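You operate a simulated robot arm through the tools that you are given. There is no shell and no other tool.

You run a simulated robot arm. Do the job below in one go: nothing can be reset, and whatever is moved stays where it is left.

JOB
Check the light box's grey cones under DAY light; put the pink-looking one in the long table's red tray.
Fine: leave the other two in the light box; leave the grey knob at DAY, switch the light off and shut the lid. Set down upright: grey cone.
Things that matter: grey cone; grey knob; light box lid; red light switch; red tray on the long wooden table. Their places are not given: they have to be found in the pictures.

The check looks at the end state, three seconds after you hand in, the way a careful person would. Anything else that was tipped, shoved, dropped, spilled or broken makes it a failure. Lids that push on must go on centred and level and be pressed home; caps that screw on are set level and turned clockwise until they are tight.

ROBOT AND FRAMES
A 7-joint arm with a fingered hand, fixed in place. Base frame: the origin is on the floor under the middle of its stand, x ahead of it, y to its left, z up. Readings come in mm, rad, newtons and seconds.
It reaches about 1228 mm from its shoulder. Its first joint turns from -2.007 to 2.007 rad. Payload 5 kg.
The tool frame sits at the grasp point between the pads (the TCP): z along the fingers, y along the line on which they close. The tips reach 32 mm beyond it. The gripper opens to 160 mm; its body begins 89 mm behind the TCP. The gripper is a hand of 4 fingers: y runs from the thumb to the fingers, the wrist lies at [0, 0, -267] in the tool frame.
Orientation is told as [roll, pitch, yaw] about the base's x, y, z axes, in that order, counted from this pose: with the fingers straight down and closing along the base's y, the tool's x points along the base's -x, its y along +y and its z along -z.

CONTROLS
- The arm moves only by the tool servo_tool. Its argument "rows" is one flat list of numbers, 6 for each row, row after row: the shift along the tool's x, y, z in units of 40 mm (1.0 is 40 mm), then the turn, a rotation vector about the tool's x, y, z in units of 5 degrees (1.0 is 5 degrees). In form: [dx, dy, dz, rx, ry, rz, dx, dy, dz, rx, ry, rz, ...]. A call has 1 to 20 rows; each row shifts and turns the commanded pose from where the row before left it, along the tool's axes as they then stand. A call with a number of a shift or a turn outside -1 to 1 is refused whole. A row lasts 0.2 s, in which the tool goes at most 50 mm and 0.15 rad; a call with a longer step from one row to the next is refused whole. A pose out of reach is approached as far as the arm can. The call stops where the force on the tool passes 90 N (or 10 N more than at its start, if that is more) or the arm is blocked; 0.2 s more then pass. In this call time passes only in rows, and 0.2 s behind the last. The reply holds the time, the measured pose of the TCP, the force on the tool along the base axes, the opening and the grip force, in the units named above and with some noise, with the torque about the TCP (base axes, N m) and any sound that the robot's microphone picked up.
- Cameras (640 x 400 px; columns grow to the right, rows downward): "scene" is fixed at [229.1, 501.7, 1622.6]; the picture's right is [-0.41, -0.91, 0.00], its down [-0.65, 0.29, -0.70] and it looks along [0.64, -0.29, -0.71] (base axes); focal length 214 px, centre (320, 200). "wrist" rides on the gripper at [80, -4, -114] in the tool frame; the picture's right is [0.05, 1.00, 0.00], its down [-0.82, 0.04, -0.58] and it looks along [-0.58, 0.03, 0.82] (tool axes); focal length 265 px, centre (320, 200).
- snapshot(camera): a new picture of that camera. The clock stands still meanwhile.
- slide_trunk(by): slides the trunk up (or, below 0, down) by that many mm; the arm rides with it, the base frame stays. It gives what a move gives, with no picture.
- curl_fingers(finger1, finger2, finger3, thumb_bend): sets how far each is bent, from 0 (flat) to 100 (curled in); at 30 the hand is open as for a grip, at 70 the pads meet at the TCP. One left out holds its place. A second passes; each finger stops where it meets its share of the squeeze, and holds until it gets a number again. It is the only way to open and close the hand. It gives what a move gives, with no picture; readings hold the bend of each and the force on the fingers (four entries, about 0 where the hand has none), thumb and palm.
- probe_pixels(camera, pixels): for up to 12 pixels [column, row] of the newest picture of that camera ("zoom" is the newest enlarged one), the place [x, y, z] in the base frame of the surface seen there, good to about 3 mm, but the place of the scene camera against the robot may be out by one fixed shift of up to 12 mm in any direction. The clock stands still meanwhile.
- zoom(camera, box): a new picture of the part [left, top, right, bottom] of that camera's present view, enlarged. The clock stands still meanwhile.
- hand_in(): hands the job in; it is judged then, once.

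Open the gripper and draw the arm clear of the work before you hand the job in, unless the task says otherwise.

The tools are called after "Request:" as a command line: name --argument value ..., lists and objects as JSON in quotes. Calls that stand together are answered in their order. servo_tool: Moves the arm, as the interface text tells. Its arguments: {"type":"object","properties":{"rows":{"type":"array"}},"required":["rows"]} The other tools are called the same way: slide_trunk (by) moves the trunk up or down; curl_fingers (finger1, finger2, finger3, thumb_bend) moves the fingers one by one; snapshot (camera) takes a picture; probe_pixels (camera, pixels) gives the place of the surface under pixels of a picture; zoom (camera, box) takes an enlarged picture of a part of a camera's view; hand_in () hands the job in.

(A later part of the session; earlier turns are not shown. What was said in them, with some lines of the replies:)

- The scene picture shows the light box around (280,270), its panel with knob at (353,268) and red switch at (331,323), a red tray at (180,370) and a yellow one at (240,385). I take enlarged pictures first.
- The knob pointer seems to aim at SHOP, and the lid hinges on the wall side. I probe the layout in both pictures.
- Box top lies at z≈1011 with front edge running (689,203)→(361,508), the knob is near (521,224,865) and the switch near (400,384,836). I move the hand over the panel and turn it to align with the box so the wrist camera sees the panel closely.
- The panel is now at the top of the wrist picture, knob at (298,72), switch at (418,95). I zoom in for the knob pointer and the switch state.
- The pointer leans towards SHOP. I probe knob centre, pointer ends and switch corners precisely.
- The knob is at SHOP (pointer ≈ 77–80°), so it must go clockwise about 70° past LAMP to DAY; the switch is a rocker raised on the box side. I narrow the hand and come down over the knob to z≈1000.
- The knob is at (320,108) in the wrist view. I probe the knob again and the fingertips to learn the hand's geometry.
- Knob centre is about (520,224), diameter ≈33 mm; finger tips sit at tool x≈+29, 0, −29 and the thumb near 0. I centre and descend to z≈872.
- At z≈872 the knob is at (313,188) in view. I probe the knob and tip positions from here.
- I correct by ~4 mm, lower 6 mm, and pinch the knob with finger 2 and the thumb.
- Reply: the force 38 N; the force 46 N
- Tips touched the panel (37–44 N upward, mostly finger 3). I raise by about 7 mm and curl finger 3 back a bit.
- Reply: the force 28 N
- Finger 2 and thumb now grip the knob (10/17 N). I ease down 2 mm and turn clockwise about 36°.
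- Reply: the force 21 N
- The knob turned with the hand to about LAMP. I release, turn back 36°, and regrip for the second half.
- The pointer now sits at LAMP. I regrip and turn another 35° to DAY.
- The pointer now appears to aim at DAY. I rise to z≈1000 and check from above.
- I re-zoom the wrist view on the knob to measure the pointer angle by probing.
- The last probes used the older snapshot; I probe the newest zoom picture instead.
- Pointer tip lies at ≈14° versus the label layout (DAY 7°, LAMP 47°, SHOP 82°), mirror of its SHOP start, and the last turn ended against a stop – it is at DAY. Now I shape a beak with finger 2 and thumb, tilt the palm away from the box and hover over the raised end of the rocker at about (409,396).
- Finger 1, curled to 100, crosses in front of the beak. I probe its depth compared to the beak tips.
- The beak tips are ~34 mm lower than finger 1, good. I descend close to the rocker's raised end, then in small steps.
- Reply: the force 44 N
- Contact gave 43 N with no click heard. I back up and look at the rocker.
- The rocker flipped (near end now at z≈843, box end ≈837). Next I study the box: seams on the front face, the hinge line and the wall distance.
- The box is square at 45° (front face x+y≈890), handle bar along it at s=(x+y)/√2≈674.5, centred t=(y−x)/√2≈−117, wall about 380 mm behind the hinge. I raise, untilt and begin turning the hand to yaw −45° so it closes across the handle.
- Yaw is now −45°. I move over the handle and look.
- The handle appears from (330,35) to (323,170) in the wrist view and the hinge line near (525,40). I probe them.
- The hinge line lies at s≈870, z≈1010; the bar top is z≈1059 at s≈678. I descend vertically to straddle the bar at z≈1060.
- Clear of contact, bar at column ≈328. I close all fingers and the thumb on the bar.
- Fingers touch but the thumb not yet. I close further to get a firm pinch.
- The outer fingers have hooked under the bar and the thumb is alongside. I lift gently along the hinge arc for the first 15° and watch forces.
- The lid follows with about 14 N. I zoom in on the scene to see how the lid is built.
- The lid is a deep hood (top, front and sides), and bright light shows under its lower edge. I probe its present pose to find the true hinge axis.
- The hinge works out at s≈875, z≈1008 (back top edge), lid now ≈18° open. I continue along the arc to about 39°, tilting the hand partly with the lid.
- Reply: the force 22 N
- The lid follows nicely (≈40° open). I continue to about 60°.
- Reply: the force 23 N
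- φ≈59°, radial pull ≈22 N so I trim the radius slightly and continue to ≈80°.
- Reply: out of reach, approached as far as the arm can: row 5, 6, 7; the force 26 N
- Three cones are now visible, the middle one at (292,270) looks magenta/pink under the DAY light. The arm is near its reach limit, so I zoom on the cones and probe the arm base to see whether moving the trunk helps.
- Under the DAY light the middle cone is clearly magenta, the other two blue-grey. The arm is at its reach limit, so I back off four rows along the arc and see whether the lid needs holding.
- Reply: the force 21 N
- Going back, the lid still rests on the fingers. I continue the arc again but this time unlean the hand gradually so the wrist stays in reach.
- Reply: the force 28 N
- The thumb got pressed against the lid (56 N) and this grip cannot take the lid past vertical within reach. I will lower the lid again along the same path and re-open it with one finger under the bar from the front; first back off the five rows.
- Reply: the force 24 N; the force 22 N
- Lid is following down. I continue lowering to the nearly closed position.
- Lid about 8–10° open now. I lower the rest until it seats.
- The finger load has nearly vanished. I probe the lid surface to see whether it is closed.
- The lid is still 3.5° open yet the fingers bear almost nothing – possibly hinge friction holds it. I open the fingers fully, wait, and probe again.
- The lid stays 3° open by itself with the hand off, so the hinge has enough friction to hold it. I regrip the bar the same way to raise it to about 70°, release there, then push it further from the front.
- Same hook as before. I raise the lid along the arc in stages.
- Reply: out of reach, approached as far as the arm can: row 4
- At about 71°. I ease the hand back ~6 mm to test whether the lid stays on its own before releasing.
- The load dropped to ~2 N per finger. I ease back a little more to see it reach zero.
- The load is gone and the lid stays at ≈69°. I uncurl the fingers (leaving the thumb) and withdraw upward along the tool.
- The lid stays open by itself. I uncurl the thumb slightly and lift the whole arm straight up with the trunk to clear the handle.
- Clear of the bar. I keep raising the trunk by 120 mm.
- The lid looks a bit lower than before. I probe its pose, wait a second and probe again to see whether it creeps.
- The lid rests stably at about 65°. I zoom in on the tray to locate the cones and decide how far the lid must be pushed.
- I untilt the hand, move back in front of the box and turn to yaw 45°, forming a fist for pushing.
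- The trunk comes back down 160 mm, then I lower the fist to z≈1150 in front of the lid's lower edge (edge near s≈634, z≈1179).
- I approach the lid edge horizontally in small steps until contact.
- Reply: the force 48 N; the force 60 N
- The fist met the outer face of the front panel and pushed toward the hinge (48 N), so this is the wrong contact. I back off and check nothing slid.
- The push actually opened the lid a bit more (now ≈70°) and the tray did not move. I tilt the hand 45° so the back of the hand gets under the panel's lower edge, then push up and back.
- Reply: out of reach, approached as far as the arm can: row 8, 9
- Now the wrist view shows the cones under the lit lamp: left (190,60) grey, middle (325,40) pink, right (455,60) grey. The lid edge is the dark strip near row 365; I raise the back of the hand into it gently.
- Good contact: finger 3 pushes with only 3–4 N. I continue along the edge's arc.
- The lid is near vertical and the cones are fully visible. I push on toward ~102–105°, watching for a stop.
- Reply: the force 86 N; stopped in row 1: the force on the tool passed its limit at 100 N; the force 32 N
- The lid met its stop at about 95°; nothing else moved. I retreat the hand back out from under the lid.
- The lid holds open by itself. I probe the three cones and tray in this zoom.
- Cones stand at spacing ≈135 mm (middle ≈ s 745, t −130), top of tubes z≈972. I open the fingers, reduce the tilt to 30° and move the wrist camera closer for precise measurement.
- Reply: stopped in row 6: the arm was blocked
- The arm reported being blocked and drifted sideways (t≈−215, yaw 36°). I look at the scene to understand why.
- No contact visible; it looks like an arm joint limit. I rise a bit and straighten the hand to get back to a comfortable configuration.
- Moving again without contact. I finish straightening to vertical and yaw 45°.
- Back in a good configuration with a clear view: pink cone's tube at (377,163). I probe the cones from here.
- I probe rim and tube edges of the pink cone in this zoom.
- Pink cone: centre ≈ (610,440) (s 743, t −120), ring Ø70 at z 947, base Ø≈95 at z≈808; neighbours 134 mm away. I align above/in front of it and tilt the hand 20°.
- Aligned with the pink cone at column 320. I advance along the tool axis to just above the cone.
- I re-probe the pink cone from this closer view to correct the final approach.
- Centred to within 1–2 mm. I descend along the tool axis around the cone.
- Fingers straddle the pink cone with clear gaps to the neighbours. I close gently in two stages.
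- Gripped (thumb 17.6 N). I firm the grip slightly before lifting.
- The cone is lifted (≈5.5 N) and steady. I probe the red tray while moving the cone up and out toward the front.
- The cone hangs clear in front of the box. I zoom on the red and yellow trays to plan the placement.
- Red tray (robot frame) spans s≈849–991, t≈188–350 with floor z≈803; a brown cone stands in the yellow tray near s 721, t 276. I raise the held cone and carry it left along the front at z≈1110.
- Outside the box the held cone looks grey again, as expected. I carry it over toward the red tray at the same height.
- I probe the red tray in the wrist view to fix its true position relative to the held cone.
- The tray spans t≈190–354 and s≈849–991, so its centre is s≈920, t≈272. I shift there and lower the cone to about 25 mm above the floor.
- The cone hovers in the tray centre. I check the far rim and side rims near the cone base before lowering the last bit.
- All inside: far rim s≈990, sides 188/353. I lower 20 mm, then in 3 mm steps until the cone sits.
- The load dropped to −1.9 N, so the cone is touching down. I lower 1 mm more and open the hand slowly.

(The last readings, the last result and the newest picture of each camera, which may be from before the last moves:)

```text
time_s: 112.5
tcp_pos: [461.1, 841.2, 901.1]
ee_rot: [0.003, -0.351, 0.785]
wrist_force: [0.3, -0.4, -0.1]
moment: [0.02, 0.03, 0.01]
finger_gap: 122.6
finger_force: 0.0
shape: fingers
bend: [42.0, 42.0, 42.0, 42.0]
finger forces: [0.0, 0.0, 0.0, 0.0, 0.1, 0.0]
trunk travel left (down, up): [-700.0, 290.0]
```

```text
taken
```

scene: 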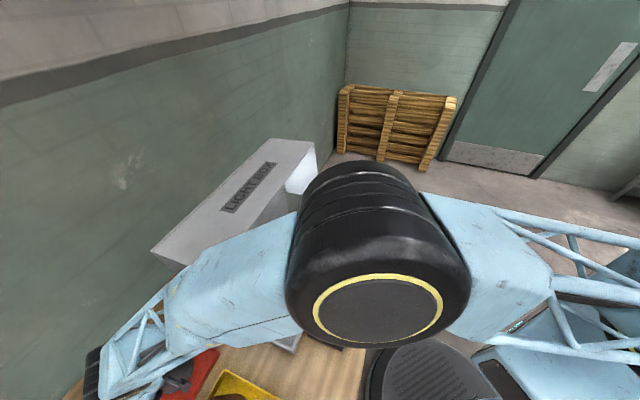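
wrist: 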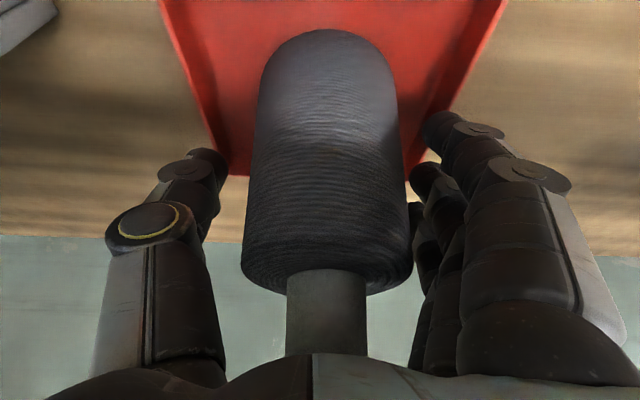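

The cone stands free. I withdraw along the tool axis.

Request:
servo_tool --rows '[0, 0, -0.4, 0, 0, 0, 0, 0, -0.8, 0, 0, 0, 0, 0, -0.9, 0, 0, 0, 0, 0, -0.9, 0, 0, 0, 0, 0, -0.9, 0, 0, 0, 0, 0, -0.9, 0, 0, 0]'

Request:
snapshot --camera "wrist"

Request:
snapshot --camera "scene"

```text
time_s: 113.9
tcp_pos: [414.0, 790.2, 1082.6]
ee_rot: [0.001, -0.351, 0.787]
wrist_force: [-0.3, -0.9, -0.3]
moment: [0.03, -0.01, -0.01]
finger_gap: 122.8
finger_force: 0.1
shape: fingers
bend: [42.0, 42.0, 42.0, 42.0]
finger forces: [0.0, 0.0, 0.0, 0.1, 0.1, 0.0]
trunk travel left (down, up): [-700.0, 290.0]
```

```text
taken
```

wrist: 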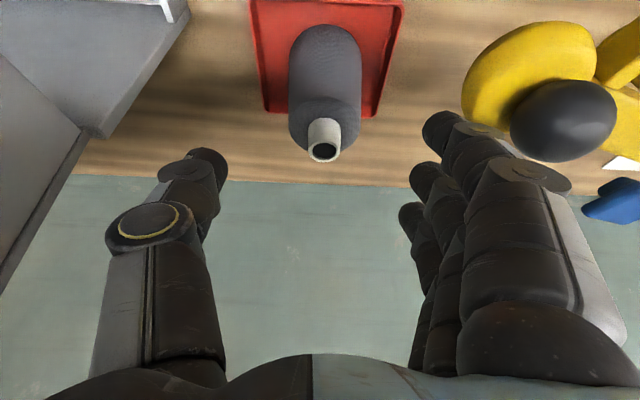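

```text
taken
```

scene: 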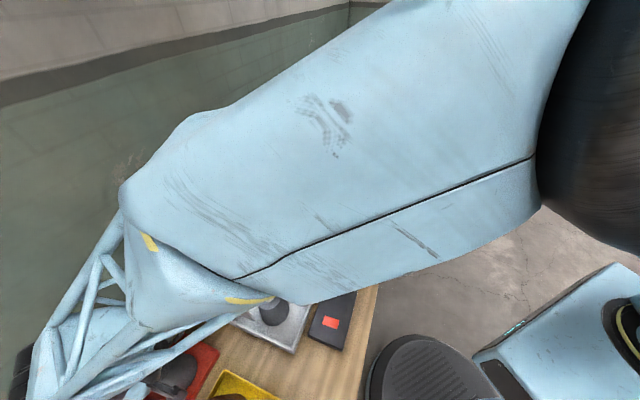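

The pink cone stands upright in the red tray. I move the hand back in front of the light box to close the lid.

Request:
servo_tool --rows '[0.82, 0, -0.42, 0, 0, 0, 0.82, 0, -0.42, 0, 0, 0, 0.82, 0, -0.42, 0, 0, 0, 0.82, 0, -0.42, 0, 0, 0, 0.82, 0, -0.42, 0, 0, 0, 0.82, 0, -0.42, 0, 0, 0]'

Request:
servo_tool --rows '[0, -0.9625, 0, 0, 0, 0, 0, -0.9625, 0, 0, 0, 0, 0, -0.9625, 0, 0, 0, 0, 0, -0.9625, 0, 0, 0, 0, 0, -0.9625, 0, 0, 0, 0, 0, -0.9625, 0, 0, 0, 0, 0, -0.9625, 0, 0, 0, 0, 0, -0.9625, 0, 0, 0, 0, 0, -0.9625, 0, 0, 0, 0, 0, -0.9625, 0, 0, 0, 0]'

Request:
snapshot --camera "scene"

Request:
snapshot --camera "wrist"

```text
time_s: 115.3
tcp_pos: [259.5, 635.6, 1109.2]
ee_rot: [0.004, -0.353, 0.784]
wrist_force: [0.4, -0.2, -0.2]
moment: [0.04, -0.03, -0.01]
finger_gap: 122.8
finger_force: 0.1
shape: fingers
bend: [42.0, 42.0, 42.0, 42.0]
finger forces: [0.0, 0.0, 0.0, 0.0, 0.0, 0.0]
trunk travel left (down, up): [-700.0, 290.0]
```

```text
time_s: 117.5
tcp_pos: [531.3, 365.9, 1107.0]
ee_rot: [0.004, -0.35, 0.787]
wrist_force: [0.7, -0.3, -0.1]
moment: [0.05, 0.01, 0.01]
finger_gap: 123.1
finger_force: 0.0
shape: fingers
bend: [42.0, 42.0, 42.0, 42.0]
finger forces: [0.1, 0.0, 0.0, 0.0, 0.0, 0.1]
trunk travel left (down, up): [-700.0, 290.0]
```

```text
taken
```

scene: 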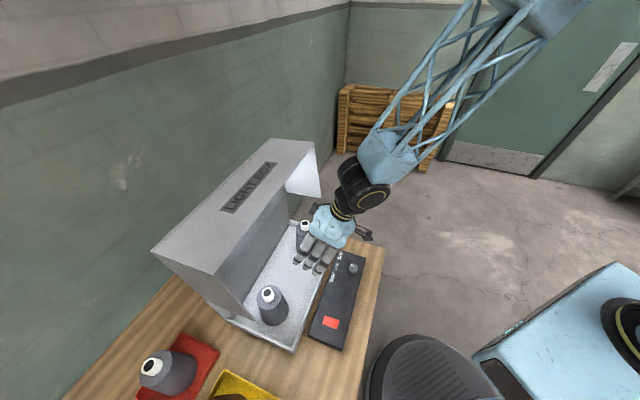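

```text
taken
```

wrist: 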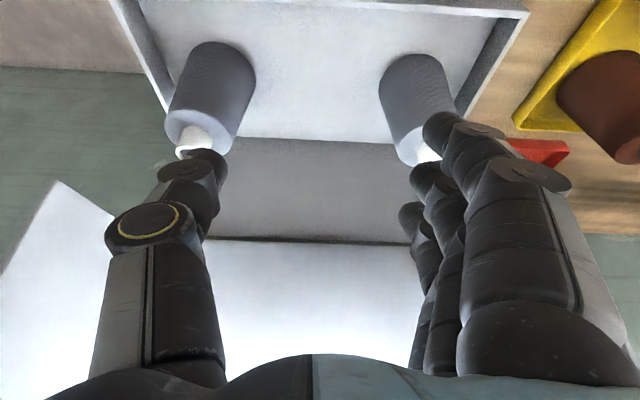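

The cone stands in the red tray at (170,372) and both others are in place. I form a beak, straighten and rise above the open lid's front panel.

Request:
curl_fingers --finger1 100 --finger2 70 --finger3 100 --thumb_bend 70

Request:
servo_tool --rows '[0, 0, 0, 0, 1, 0, 0, 0, 0, 0, 1, 0, 0, 0, 0, 0, 1, 0, 0, 0, 0, 0, 1, 0, 0, 0, -0.97, 0, 0, 0, 0, 0, -0.97, 0, 0, 0, 0, 0, -0.97, 0, 0, 0, 0, 0, -0.97, 0, 0, 0, 0, 0, -0.97, 0, 0, 0, 0, 0, -0.97, 0, 0, 0]'

Request:
snapshot --camera "wrist"

Request:
snapshot --camera "scene"

```text
time_s: 118.5
tcp_pos: [530.4, 369.1, 1107.1]
ee_rot: [0.004, -0.352, 0.785]
wrist_force: [-0.4, -0.2, -0.6]
moment: [-0.02, 0.02, 0.02]
finger_gap: 50.3
finger_force: 0.0
shape: fingers
bend: [100.0, 70.0, 100.0, 70.0]
finger forces: [0.0, 0.1, 0.0, 0.0, 0.0, 0.1]
trunk travel left (down, up): [-700.0, 290.0]
```

```text
time_s: 120.7
tcp_pos: [532.8, 365.6, 1342.3]
ee_rot: [0.002, -0.001, 0.785]
wrist_force: [0.3, 0.2, -0.1]
moment: [-0.01, -0.02, 0.0]
finger_gap: 50.6
finger_force: 0.0
shape: fingers
bend: [100.0, 70.0, 100.0, 70.0]
finger forces: [0.0, 0.0, 0.1, 0.0, 0.0, 0.0]
trunk travel left (down, up): [-700.0, 290.0]
```

```text
taken
```

wrist: 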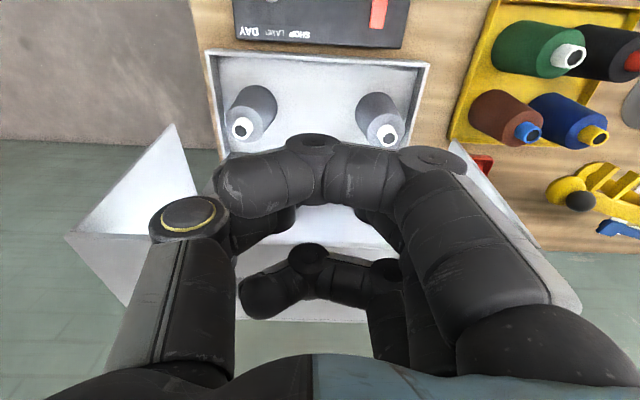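

```text
taken
```

scene: 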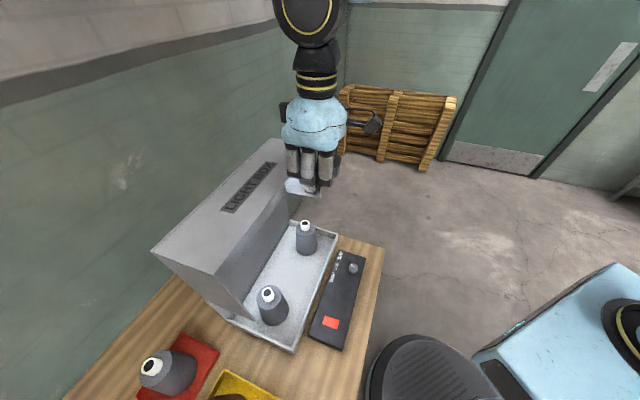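

I probe the lid's present pose via the scene view.

Request:
probe_pixels --camera "scene" --pixels '[[156, 252], [200, 250], [232, 230], [262, 200], [280, 165], [215, 268], [240, 215], [225, 205], [200, 215], [255, 160]]'

```text
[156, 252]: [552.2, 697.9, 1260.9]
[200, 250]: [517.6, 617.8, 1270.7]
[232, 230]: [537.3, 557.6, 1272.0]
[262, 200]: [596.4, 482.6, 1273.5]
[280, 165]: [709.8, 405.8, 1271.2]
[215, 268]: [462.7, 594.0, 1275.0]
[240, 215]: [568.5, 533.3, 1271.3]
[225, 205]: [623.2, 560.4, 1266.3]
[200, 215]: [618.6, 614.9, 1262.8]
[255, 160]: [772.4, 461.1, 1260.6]
```

The front panel lies nearly flat at z≈1271 (s 735–880). I move over it and descend to touch it near its free edge.

Request:
servo_tool --rows '[-0.8125, 0, 0, 0, 0, 0, -0.8125, 0, 0, 0, 0, 0, -0.8125, 0, 0, 0, 0, 0, -0.8125, 0, 0, 0, 0, 0, 0, 0, 0.4, 0, 0, 0, 0, 0, 0.3, 0, 0, 0]'

Request:
servo_tool --rows '[0, 0, 0.1, 0, 0, 0, 0, 0, 0.1, 0, 0, 0, 0, 0, 0.1, 0, 0, 0]'

Request:
snapshot --camera "scene"

```text
time_s: 122.1
tcp_pos: [622.0, 457.7, 1312.8]
ee_rot: [0.003, -0.003, 0.788]
wrist_force: [0.2, 0.1, 0.5]
moment: [0.01, 0.03, -0.03]
finger_gap: 50.6
finger_force: 0.2
shape: fingers
bend: [100.0, 70.0, 100.0, 70.0]
finger forces: [0.0, 0.0, 0.0, 0.0, 0.1, 0.1]
trunk travel left (down, up): [-700.0, 290.0]
```

```text
time_s: 122.9
tcp_pos: [621.7, 457.1, 1303.2]
ee_rot: [0.006, -0.003, 0.784]
wrist_force: [-1.0, -1.8, 9.0]
moment: [-0.2, 0.0, -0.02]
finger_gap: 49.7
finger_force: 5.0
shape: fingers
bend: [100.0, 70.0, 100.0, 71.0]
finger forces: [0.0, 2.3, 0.0, 0.0, 8.5, 0.1]
trunk travel left (down, up): [-700.0, 290.0]
```

```text
taken
```

scene: 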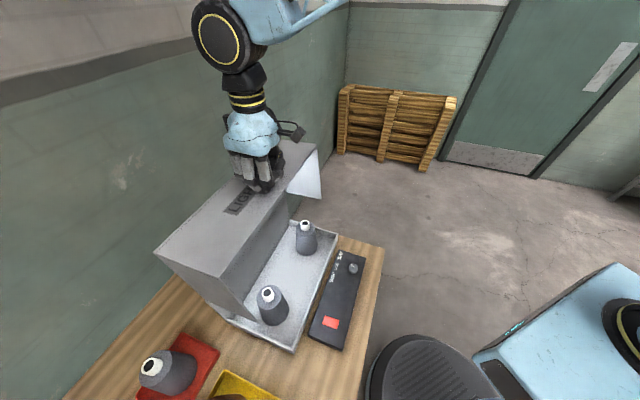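

Contact with 9 N and the lid begins to swing. I follow its arc down to about 70°.

Request:
servo_tool --rows '[0.309, 0, 0.16, 0, 0, 0, 0.309, 0, 0.16, 0, 0, 0, 0.348, 0, 0.228, 0, 0, 0, 0.348, 0, 0.228, 0, 0, 0, 0.348, 0, 0.228, 0, 0, 0]'

Request:
snapshot --camera "scene"

```text
time_s: 124.1
tcp_pos: [576.6, 410.4, 1261.4]
ee_rot: [0.003, -0.002, 0.786]
wrist_force: [-4.0, -2.9, 6.7]
moment: [-0.12, 0.04, -0.04]
finger_gap: 50.1
finger_force: 4.5
shape: fingers
bend: [100.0, 70.0, 100.0, 71.0]
finger forces: [0.0, 1.9, 0.1, 0.1, 7.3, 0.0]
trunk travel left (down, up): [-700.0, 290.0]
```

```text
taken
```

scene: 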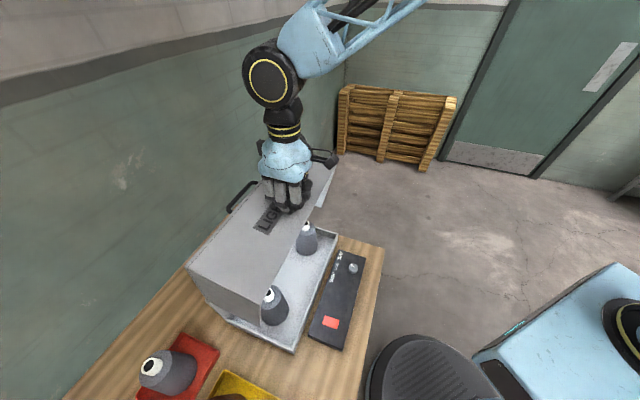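

Lid at about 78°. I continue down the arc to ~50°.

Request:
servo_tool --rows '[0.303, 0, 0.283, 0, 0, 0, 0.303, 0, 0.283, 0, 0, 0, 0.303, 0, 0.283, 0, 0, 0, 0.25, 0, 0.333, 0, 0, 0, 0.25, 0, 0.333, 0, 0, 0, 0.25, 0, 0.333, 0, 0, 0]'

Request:
snapshot --camera "scene"

```text
time_s: 125.5
tcp_pos: [530.7, 364.9, 1187.9]
ee_rot: [0.003, -0.002, 0.785]
wrist_force: [-0.8, -0.6, 0.8]
moment: [-0.03, 0.04, -0.06]
finger_gap: 50.2
finger_force: 0.6
shape: fingers
bend: [100.0, 70.0, 100.0, 70.0]
finger forces: [0.0, 0.0, 0.1, 0.0, 1.4, 0.0]
trunk travel left (down, up): [-700.0, 290.0]
```

```text
taken
```

scene: 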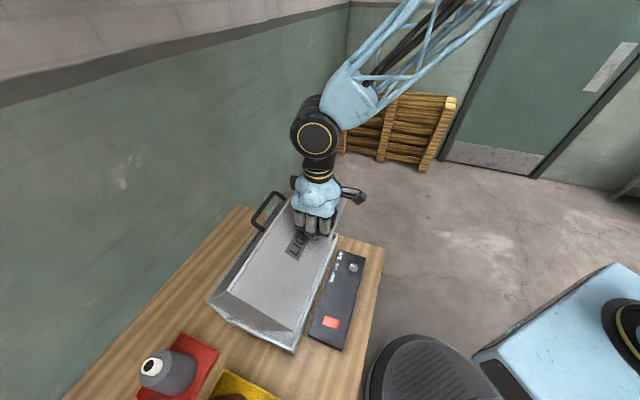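

Lid near 57°. I keep following the front panel's arc down to about 25–30°.

Request:
servo_tool --rows '[0.18, 0, 0.37, 0, 0, 0, 0.18, 0, 0.37, 0, 0, 0, 0.18, 0, 0.37, 0, 0, 0, 0.11, 0, 0.4, 0, 0, 0, 0.11, 0, 0.4, 0, 0, 0, 0.11, 0, 0.4, 0, 0, 0]'

Request:
snapshot --camera "scene"

```text
time_s: 126.9
tcp_pos: [504.8, 341.4, 1093.4]
ee_rot: [0.002, -0.002, 0.785]
wrist_force: [-0.1, 1.0, 0.3]
moment: [0.05, 0.01, -0.02]
finger_gap: 50.2
finger_force: 0.1
shape: fingers
bend: [100.0, 70.0, 100.0, 70.0]
finger forces: [0.1, 0.0, 0.0, 0.1, 0.0, 0.0]
trunk travel left (down, up): [-700.0, 290.0]
```

```text
taken
```

scene: 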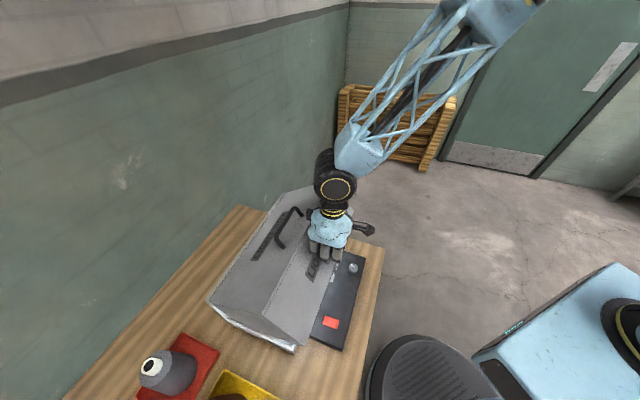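

No contact force now; I zoom in to see the lid's angle.

Request:
zoom --camera "scene" --box '[190, 170, 390, 360]'

```text
2.11 times, centred on (290, 265) of scene
```

zoom: 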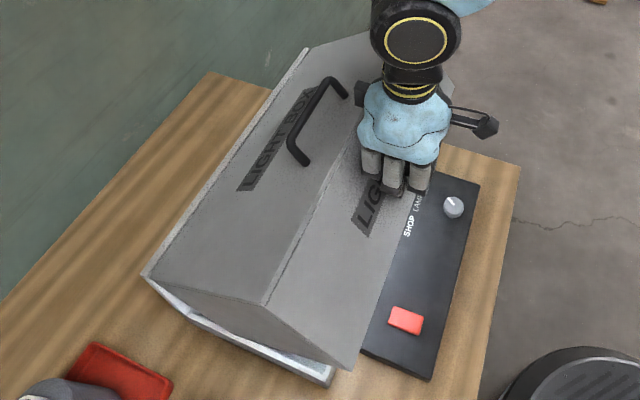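

Request:
probe_pixels --camera "zoom" --pixels '[[150, 275], [258, 300], [270, 305], [345, 365], [300, 210], [310, 225], [200, 230], [330, 300], [325, 90], [300, 150]]'

```text
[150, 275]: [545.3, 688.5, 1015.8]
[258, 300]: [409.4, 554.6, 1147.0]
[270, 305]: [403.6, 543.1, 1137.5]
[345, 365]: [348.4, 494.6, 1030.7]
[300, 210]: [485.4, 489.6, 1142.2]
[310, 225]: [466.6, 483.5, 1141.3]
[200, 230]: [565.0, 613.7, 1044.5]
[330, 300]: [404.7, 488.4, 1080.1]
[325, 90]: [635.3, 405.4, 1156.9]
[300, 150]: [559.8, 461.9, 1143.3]
```

The lid rests at ≈35°. I go up and over to press on the top panel left of the handle (t≈+20), near its front edge.

Request:
servo_tool --rows '[0.2, 0, -0.9, 0, 0, 0, 0, 0, -0.95, 0, 0, 0, 0, 0, -0.95, 0, 0, 0, -0.66, 0.847, 0, 0, 0, 0, -0.66, 0.847, 0, 0, 0, 0, -0.66, 0.847, 0, 0, 0, 0, -0.66, 0.847, 0, 0, 0, 0, 0, 0, 0.4, 0, 0, 0]'

Request:
servo_tool --rows '[0, 0, 0.2, 0, 0, 0, 0.1, 0, 0.2, 0, 0, 0]'

Request:
snapshot --camera "scene"

```text
time_s: 128.7
tcp_pos: [480.9, 506.1, 1193.2]
ee_rot: [0.005, -0.001, 0.785]
wrist_force: [0.8, 0.9, -0.5]
moment: [0.02, 0.03, 0.01]
finger_gap: 50.4
finger_force: 0.1
shape: fingers
bend: [100.0, 70.0, 100.0, 70.0]
finger forces: [0.0, 0.0, 0.1, 0.0, 0.0, 0.1]
trunk travel left (down, up): [-700.0, 290.0]
```

```text
time_s: 129.3
tcp_pos: [476.7, 502.2, 1176.7]
ee_rot: [0.001, -0.002, 0.786]
wrist_force: [-0.1, -0.4, -0.2]
moment: [0.01, -0.02, 0.0]
finger_gap: 50.4
finger_force: 0.0
shape: fingers
bend: [100.0, 70.0, 100.0, 70.0]
finger forces: [0.1, 0.0, 0.0, 0.0, 0.1, 0.0]
trunk travel left (down, up): [-700.0, 290.0]
```

```text
taken
```

scene: 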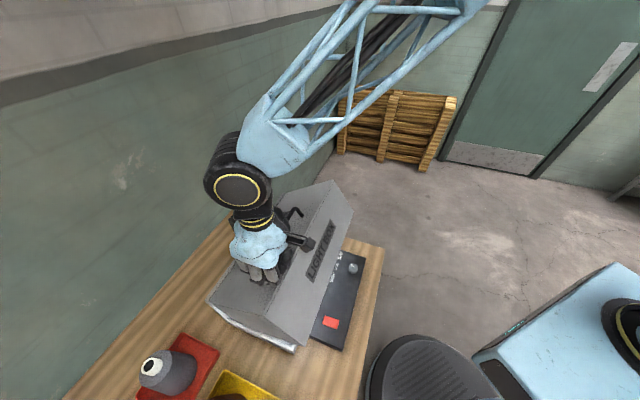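

In place above the top panel. I press it down along its arc.

Request:
servo_tool --rows '[0.083, 0, 0.296, 0, 0, 0, 0.083, 0, 0.296, 0, 0, 0, 0.153, 0, 0.289, 0, 0, 0, 0.153, 0, 0.289, 0, 0, 0, 0.153, 0, 0.289, 0, 0, 0]'

Request:
servo_tool --rows '[0.1, 0, 0.312, 0, 0, 0, 0.1, 0, 0.312, 0, 0, 0, 0.1, 0, 0.312, 0, 0, 0]'

Request:
snapshot --camera "scene"

```text
time_s: 130.5
tcp_pos: [456.1, 485.7, 1116.4]
ee_rot: [0.004, -0.002, 0.786]
wrist_force: [-0.5, 0.1, 0.4]
moment: [-0.02, 0.01, 0.02]
finger_gap: 50.1
finger_force: 0.0
shape: fingers
bend: [100.0, 70.0, 100.0, 70.0]
finger forces: [0.0, 0.1, 0.0, 0.0, 0.0, 0.0]
trunk travel left (down, up): [-700.0, 290.0]
```

```text
time_s: 131.3
tcp_pos: [450.1, 476.0, 1080.9]
ee_rot: [0.004, -0.002, 0.785]
wrist_force: [0.7, 0.4, -0.2]
moment: [0.01, 0.02, -0.01]
finger_gap: 50.6
finger_force: 0.1
shape: fingers
bend: [100.0, 70.0, 100.0, 70.0]
finger forces: [0.0, 0.1, 0.0, 0.0, 0.0, 0.0]
trunk travel left (down, up): [-700.0, 290.0]
```

```text
taken
```

scene: 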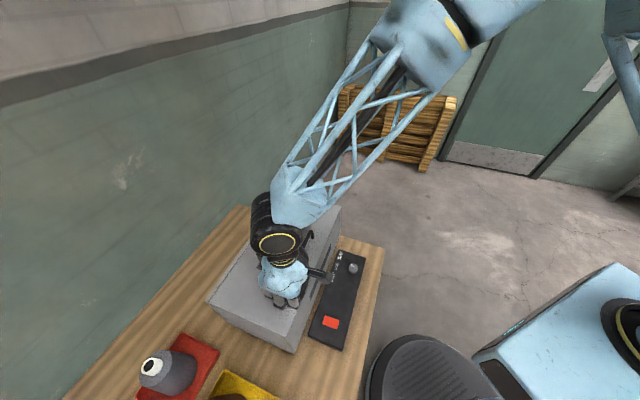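

The lid has followed and looks almost closed. I press down gently to make sure it is fully seated.

Request:
servo_tool --rows '[0.04, 0, 0.25, 0, 0, 0, 0.03, 0, 0.25, 0, 0, 0, 0, 0, 0.15, 0, 0, 0, 0, 0, 0.1, 0, 0, 0]'

Request:
servo_tool --rows '[0, 0, 0.1, 0, 0, 0, 0, 0, 0.1, 0, 0, 0]'

```text
time_s: 132.3
tcp_pos: [448.6, 475.3, 1048.3]
ee_rot: [0.001, -0.001, 0.786]
wrist_force: [-0.4, 0.7, 0.4]
moment: [0.0, 0.01, 0.0]
finger_gap: 50.6
finger_force: 0.0
shape: fingers
bend: [100.0, 70.0, 100.0, 70.0]
finger forces: [0.0, 0.1, 0.1, 0.0, 0.0, 0.0]
trunk travel left (down, up): [-700.0, 290.0]
```

```text
time_s: 132.9
tcp_pos: [448.3, 474.2, 1044.0]
ee_rot: [0.003, -0.008, 0.785]
wrist_force: [3.7, -2.9, 45.8]
moment: [-0.47, -0.27, 0.02]
finger_gap: 49.3
finger_force: 22.9
shape: fingers
bend: [100.0, 71.0, 100.0, 70.0]
finger forces: [0.0, 13.1, 0.0, 0.0, 33.3, 0.0]
trunk travel left (down, up): [-700.0, 290.0]
```

Contact at z≈1046 means the lid is seated (46 N press, top at 1012). I rise and go over the rocker's raised near end (≈(382,370)) to switch the light off.

Request:
servo_tool --rows '[0, 0, -0.5, 0, 0, 0, 0, 0, -0.95, 0, 0, 0, 0, 0, -0.95, 0, 0, 0, 1.0, -0.228, 0, 0, 0, 0, 1.0, -0.228, 0, 0, 0, 0, 1.0, -0.228, 0, 0, 0, 0, 0, 0, 0.95, 0, 0, 0, 0, 0, 0.95, 0, 0, 0, 0, 0, 0.95, 0, 0, 0]'

Request:
snapshot --camera "wrist"

Request:
snapshot --camera "scene"

```text
time_s: 134.9
tcp_pos: [382.6, 369.9, 1021.8]
ee_rot: [0.002, -0.002, 0.786]
wrist_force: [0.2, 0.1, -0.5]
moment: [-0.05, 0.05, 0.0]
finger_gap: 50.4
finger_force: 0.0
shape: fingers
bend: [100.0, 70.0, 100.0, 70.0]
finger forces: [0.0, 0.0, 0.0, 0.0, 0.0, 0.0]
trunk travel left (down, up): [-700.0, 290.0]
```

```text
taken
```

wrist: 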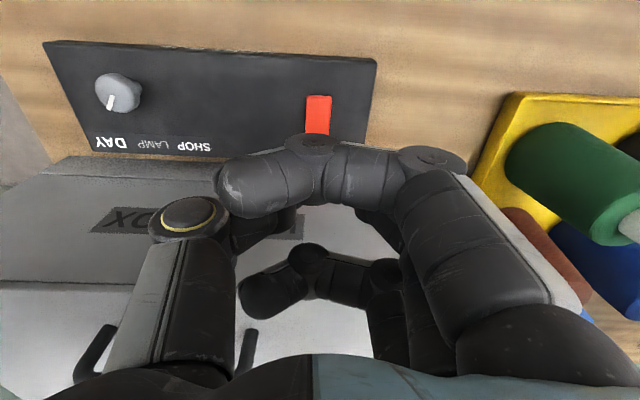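

```text
taken
```

scene: 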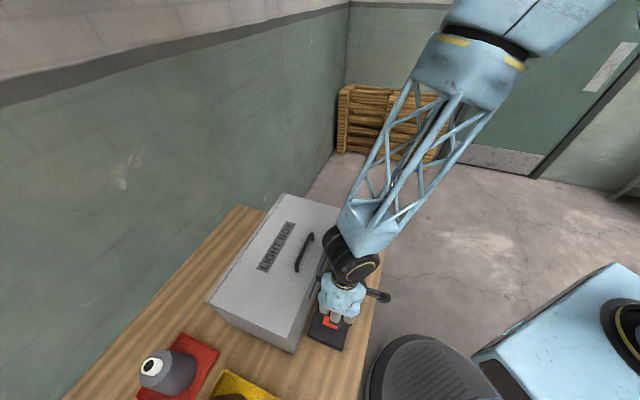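

The lid is shut, knob still at DAY. I verify the rocker's orientation before pressing.

Request:
probe_pixels --camera "wrist" --pixels '[[319, 99], [318, 110], [317, 120], [317, 128], [308, 105], [328, 105], [312, 130]]'

Request:
servo_tool --rows '[0, 0, 0.9, 0, 0, 0, 0, 0, 0.9, 0, 0, 0, 0, 0, 0.9, 0, 0, 0, 0, 0, 0.6, 0, 0, 0]'

Request:
snapshot --camera "wrist"

```text
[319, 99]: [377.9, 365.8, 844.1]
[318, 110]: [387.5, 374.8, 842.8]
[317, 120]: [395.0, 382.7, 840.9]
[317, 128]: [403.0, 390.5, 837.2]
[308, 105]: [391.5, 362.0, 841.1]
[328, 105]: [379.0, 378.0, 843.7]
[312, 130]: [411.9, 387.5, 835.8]
```

```text
time_s: 135.9
tcp_pos: [384.1, 371.9, 890.0]
ee_rot: [0.003, -0.002, 0.785]
wrist_force: [0.1, 0.3, 0.1]
moment: [-0.01, -0.01, -0.01]
finger_gap: 50.3
finger_force: 0.1
shape: fingers
bend: [100.0, 70.0, 100.0, 70.0]
finger forces: [0.0, 0.0, 0.0, 0.0, 0.1, 0.0]
trunk travel left (down, up): [-700.0, 290.0]
```

```text
taken
```

wrist: 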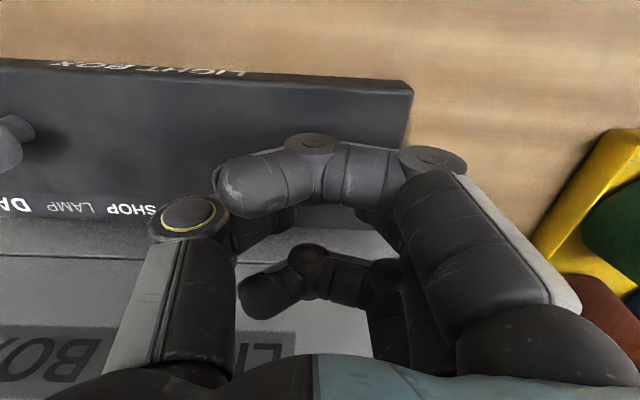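

The near end is raised (z≈844). I shift 4 mm toward it and press down in small steps.

Request:
servo_tool --rows '[0.1, 0, 0.15, 0, 0, 0, 0, 0, 0.1, 0, 0, 0, 0, 0, 0.1, 0, 0, 0]'

Request:
servo_tool --rows '[0, 0, 0.07, 0, 0, 0, 0, 0, 0.07, 0, 0, 0]'

```text
time_s: 136.7
tcp_pos: [381.3, 367.7, 876.0]
ee_rot: [-0.001, -0.001, 0.785]
wrist_force: [0.1, -0.4, 1.1]
moment: [0.01, -0.01, 0.02]
finger_gap: 50.4
finger_force: 0.3
shape: fingers
bend: [100.0, 70.0, 100.0, 70.0]
finger forces: [0.1, 0.0, 0.1, 0.0, 0.1, 0.0]
trunk travel left (down, up): [-700.0, 290.0]
```

```text
time_s: 137.3
tcp_pos: [381.0, 368.6, 871.0]
ee_rot: [0.003, -0.002, 0.785]
wrist_force: [1.7, -1.5, 6.1]
moment: [-0.02, -0.13, 0.02]
finger_gap: 50.3
finger_force: 2.9
shape: fingers
bend: [100.0, 70.0, 100.0, 70.0]
finger forces: [0.0, 0.0, 0.0, 0.0, 5.6, 0.0]
trunk travel left (down, up): [-700.0, 290.0]
```

Only 6 N so far; I press a bit further.

Request:
servo_tool --rows '[0, 0, 0.07, 0, 0, 0, 0, 0, 0.07, 0, 0, 0]'

Request:
servo_tool --rows '[0, 0, -0.4, 0, 0, 0, 0, 0, -0.9, 0, 0, 0, 0, 0, -0.9, 0, 0, 0]'

Request:
snapshot --camera "wrist"

Request:
zoom --camera "wrist" --box '[270, 40, 390, 140]'

```text
time_s: 137.9
tcp_pos: [379.7, 366.3, 868.2]
ee_rot: [0.002, -0.008, 0.783]
wrist_force: [7.8, -3.9, 57.7]
moment: [0.14, -1.04, -0.06]
finger_gap: 48.5
finger_force: 30.3
shape: fingers
bend: [100.0, 72.0, 100.0, 71.0]
finger forces: [0.0, 15.3, 0.0, 0.0, 44.9, 0.1]
trunk travel left (down, up): [-700.0, 290.0]
```

```text
time_s: 138.7
tcp_pos: [377.8, 366.4, 953.3]
ee_rot: [0.003, -0.002, 0.787]
wrist_force: [-0.5, -0.3, 0.4]
moment: [0.01, -0.02, 0.01]
finger_gap: 50.8
finger_force: 0.1
shape: fingers
bend: [100.0, 70.0, 100.0, 70.0]
finger forces: [0.0, 0.0, 0.1, 0.1, 0.1, 0.1]
trunk travel left (down, up): [-700.0, 290.0]
```

```text
taken
```

wrist: 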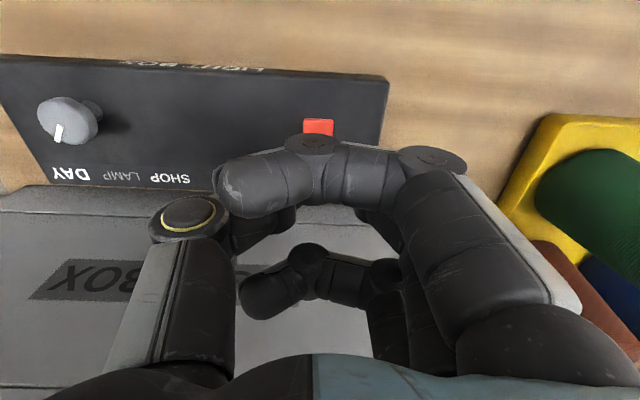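

```text
4.00 times, centred on (330, 90) of wrist
```

zoom: 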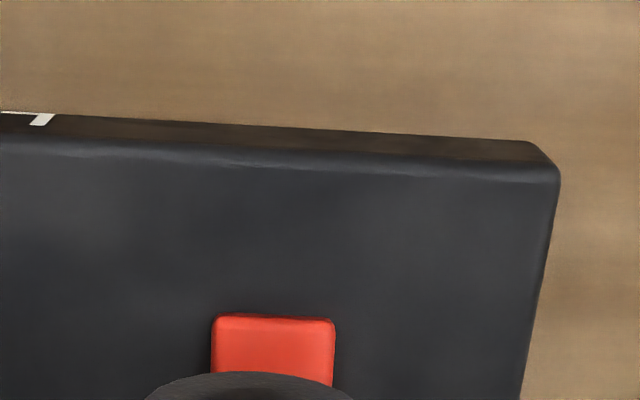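

The rocker's near end looks pressed down now. I rise further to confirm.

Request:
servo_tool --rows '[0.3, 0, -0.95, 0, 0, 0, 0.3, 0, -0.95, 0, 0, 0, 0, 0, -0.95, 0, 0, 0, 0, 0, -0.95, 0, 0, 0]'

Request:
snapshot --camera "wrist"

Request:
zoom --camera "wrist" --box '[270, 60, 390, 160]'

```text
time_s: 139.7
tcp_pos: [360.8, 349.4, 1106.7]
ee_rot: [0.003, -0.003, 0.787]
wrist_force: [0.6, 0.3, 0.8]
moment: [0.0, -0.03, 0.02]
finger_gap: 50.1
finger_force: 0.0
shape: fingers
bend: [100.0, 70.0, 100.0, 70.0]
finger forces: [0.0, 0.0, 0.0, 0.1, 0.0, 0.0]
trunk travel left (down, up): [-700.0, 290.0]
```

```text
taken
```

wrist: 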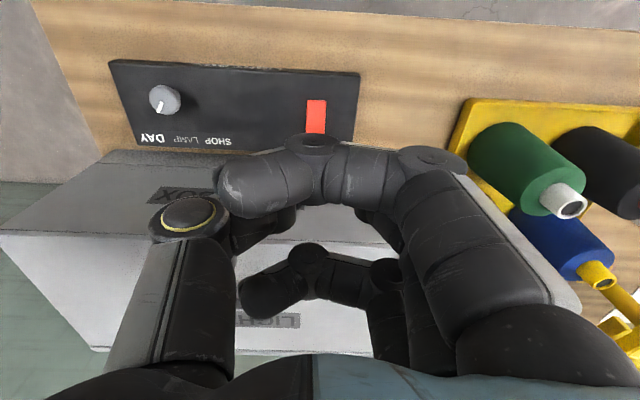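

```text
4.00 times, centred on (330, 110) of wrist
```

zoom: 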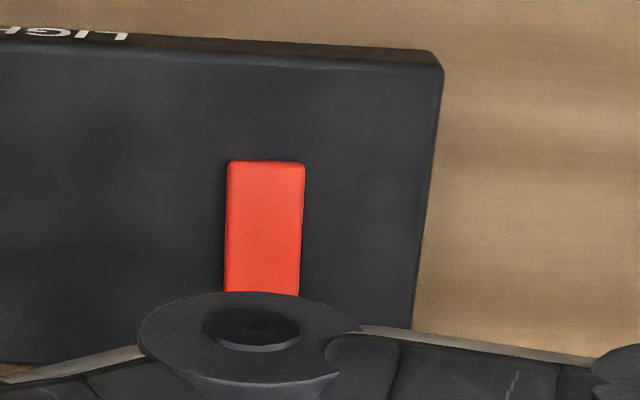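

Request:
probe_pixels --camera "zoom" --pixels '[[265, 172], [265, 200], [262, 230], [262, 260], [260, 285], [180, 220], [360, 220]]'

Request:
probe_pixels --camera "wrist" --pixels '[[165, 98], [160, 107], [150, 138], [60, 260], [70, 215], [300, 330], [170, 165]]'

Request:
zoom --camera "wrist" --box '[110, 60, 230, 160]'

```text
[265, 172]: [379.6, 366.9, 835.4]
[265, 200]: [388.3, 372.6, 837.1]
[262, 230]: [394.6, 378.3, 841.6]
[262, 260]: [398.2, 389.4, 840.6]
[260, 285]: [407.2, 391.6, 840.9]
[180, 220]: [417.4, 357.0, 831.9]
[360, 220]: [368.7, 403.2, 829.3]
```

```text
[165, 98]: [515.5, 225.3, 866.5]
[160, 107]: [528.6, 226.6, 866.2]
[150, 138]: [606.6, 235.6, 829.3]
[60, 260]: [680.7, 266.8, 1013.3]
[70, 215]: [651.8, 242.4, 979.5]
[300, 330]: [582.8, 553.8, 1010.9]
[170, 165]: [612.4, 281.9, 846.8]
```

```text
4.00 times, centred on (170, 110) of wrist
```

zoom: 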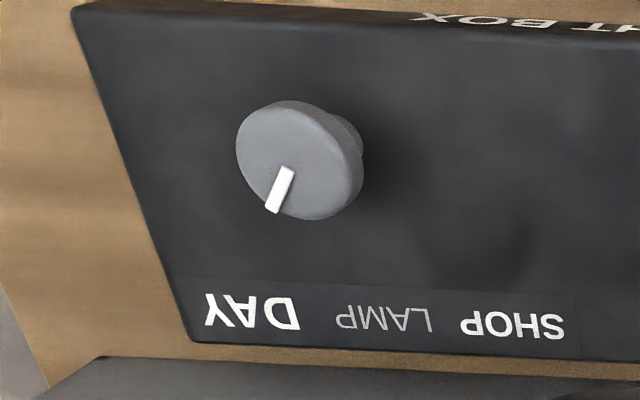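

The rocker is back in its starting (off) position (near end 835, far end 841), the lid top reads z≈1013 (closed) and the knob points at DAY. I rise clear and open the hand, then do a final check.

Request:
servo_tool --rows '[0, 0, -0.95, 0, 0, 0, 0, 0, -0.95, 0, 0, 0, 0, 0, -0.95, 0, 0, 0, 0, 0, -0.95, 0, 0, 0, 0, 0, -0.95, 0, 0, 0, 0, 0, -0.95, 0, 0, 0]'

Request:
curl_fingers --finger1 30 --finger2 30 --finger3 30 --thumb_bend 30

Request:
snapshot --camera "wrist"

Request:
snapshot --camera "scene"

Request:
zoom --camera "scene" --box '[100, 300, 300, 400]'

```text
time_s: 141.1
tcp_pos: [359.1, 346.9, 1332.6]
ee_rot: [0.003, -0.002, 0.786]
wrist_force: [0.3, 0.3, 0.2]
moment: [0.0, -0.03, 0.0]
finger_gap: 50.2
finger_force: 0.1
shape: fingers
bend: [100.0, 70.0, 100.0, 70.0]
finger forces: [0.0, 0.0, 0.0, 0.0, 0.0, 0.0]
trunk travel left (down, up): [-700.0, 290.0]
```

```text
time_s: 142.1
tcp_pos: [359.1, 346.1, 1331.1]
ee_rot: [0.004, -0.001, 0.785]
wrist_force: [1.1, 0.6, 0.4]
moment: [-0.02, -0.02, 0.0]
finger_gap: 170.1
finger_force: 0.1
shape: fingers
bend: [30.0, 30.0, 30.0, 30.0]
finger forces: [0.1, 0.0, 0.0, 0.0, 0.0, 0.0]
trunk travel left (down, up): [-700.0, 290.0]
```

```text
taken
```

wrist: 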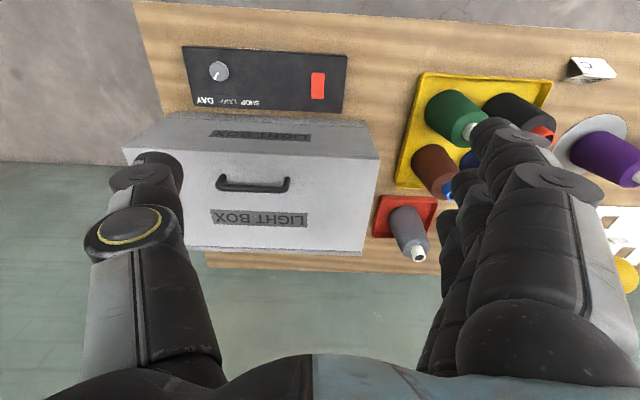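

```text
taken
```

scene: 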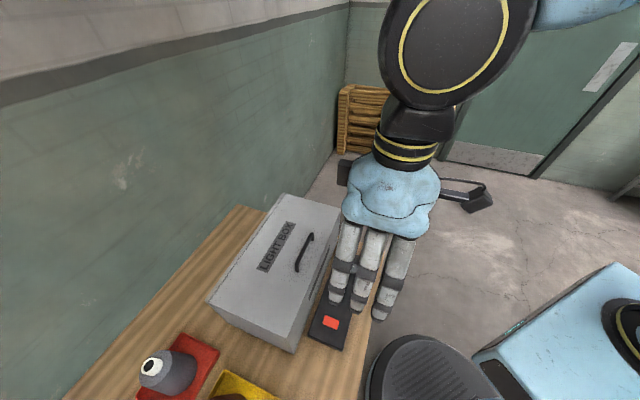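

```text
3.20 times, centred on (200, 350) of scene
```

zoom: 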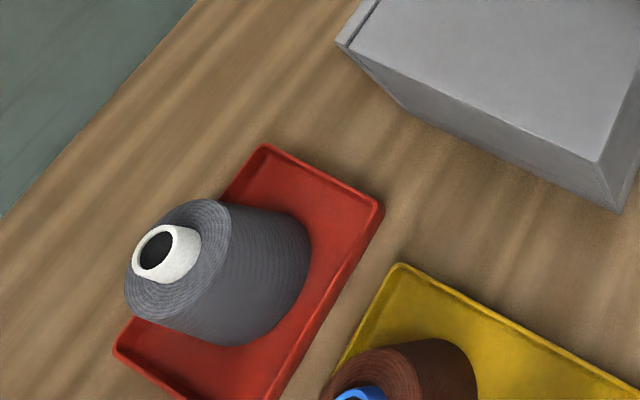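

The cone is in the red tray; I confirm it is upright by probing its tube and body, and the lid's evenness.

Request:
probe_pixels --camera "zoom" --pixels '[[185, 240], [160, 275], [190, 265], [215, 225], [150, 310], [230, 340], [300, 250], [290, 310], [595, 160], [350, 45], [480, 90]]'

Request:
probe_pixels --camera "wrist" --pixels '[[190, 200], [340, 180], [370, 240], [200, 235], [190, 180], [365, 165]]'

```text
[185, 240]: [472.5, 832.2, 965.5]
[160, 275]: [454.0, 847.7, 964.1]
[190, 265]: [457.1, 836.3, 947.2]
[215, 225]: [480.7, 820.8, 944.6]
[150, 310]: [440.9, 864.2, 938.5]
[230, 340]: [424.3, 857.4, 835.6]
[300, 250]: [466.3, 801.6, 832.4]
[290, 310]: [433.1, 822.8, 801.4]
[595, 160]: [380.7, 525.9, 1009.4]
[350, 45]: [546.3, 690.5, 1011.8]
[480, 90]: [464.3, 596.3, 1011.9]
```

```text
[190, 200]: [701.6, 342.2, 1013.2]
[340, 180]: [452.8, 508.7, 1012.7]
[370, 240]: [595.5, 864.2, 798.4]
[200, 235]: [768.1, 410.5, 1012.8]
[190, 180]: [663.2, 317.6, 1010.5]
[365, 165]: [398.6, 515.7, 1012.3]
```

Lid is level and closed (z 1010–1013 all over), the cone's ring is level at z≈945, switch off, knob at DAY. I draw the arm a bit further away and hand in.

Request:
servo_tool --rows '[0.5, 0, -0.6, 0, 0, 0, 0.5, 0, -0.6, 0, 0, 0, 0.3, 0, -0.6, 0, 0, 0, 0, 0, 0, 0, 0, 0, 0, 0, 0, 0, 0, 0]'

Request:
snapshot --camera "scene"

```text
time_s: 143.3
tcp_pos: [324.4, 314.0, 1406.2]
ee_rot: [0.003, -0.001, 0.786]
wrist_force: [-0.2, -0.2, -0.6]
moment: [-0.04, 0.0, 0.01]
finger_gap: 170.3
finger_force: 0.0
shape: fingers
bend: [30.0, 30.0, 30.0, 30.0]
finger forces: [0.0, 0.0, 0.1, 0.0, 0.1, 0.1]
trunk travel left (down, up): [-700.0, 290.0]
```

```text
taken
```

scene: 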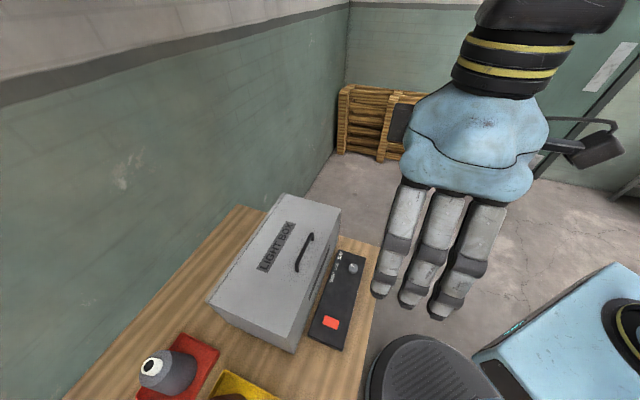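

The hand is open and clear, the box is shut, switch off, knob at DAY, and the pink-looking cone stands in the red tray. I hand the job in.

Request:
hand_in

```text
The job is handed in.
```

The pink-looking cone is standing upright in the red tray, and I've handed the job in. Under DAY light it was the middle of the three grey cones; the other two looked blue-grey and stay in the light box.

- **Knob:** it is at DAY, where I turned it before checking the cones.
- **Light:** the red switch is back in its starting position, which I take to be off. Flipping it the other way lit the lamp.
- **Lid:** it is shut and level, and I pressed it down to make sure it was seated.
- **Arm:** the hand is open and clear of the table.

**Not checked:**
- The lid came down the last part on its own rather than under the hand. The two remaining cones were upright when I last saw them, before it closed, and I didn't reopen it to look.
- While opening the lid, I pushed it hard against its stop (about 100 N). The tray and cones did not visibly move.
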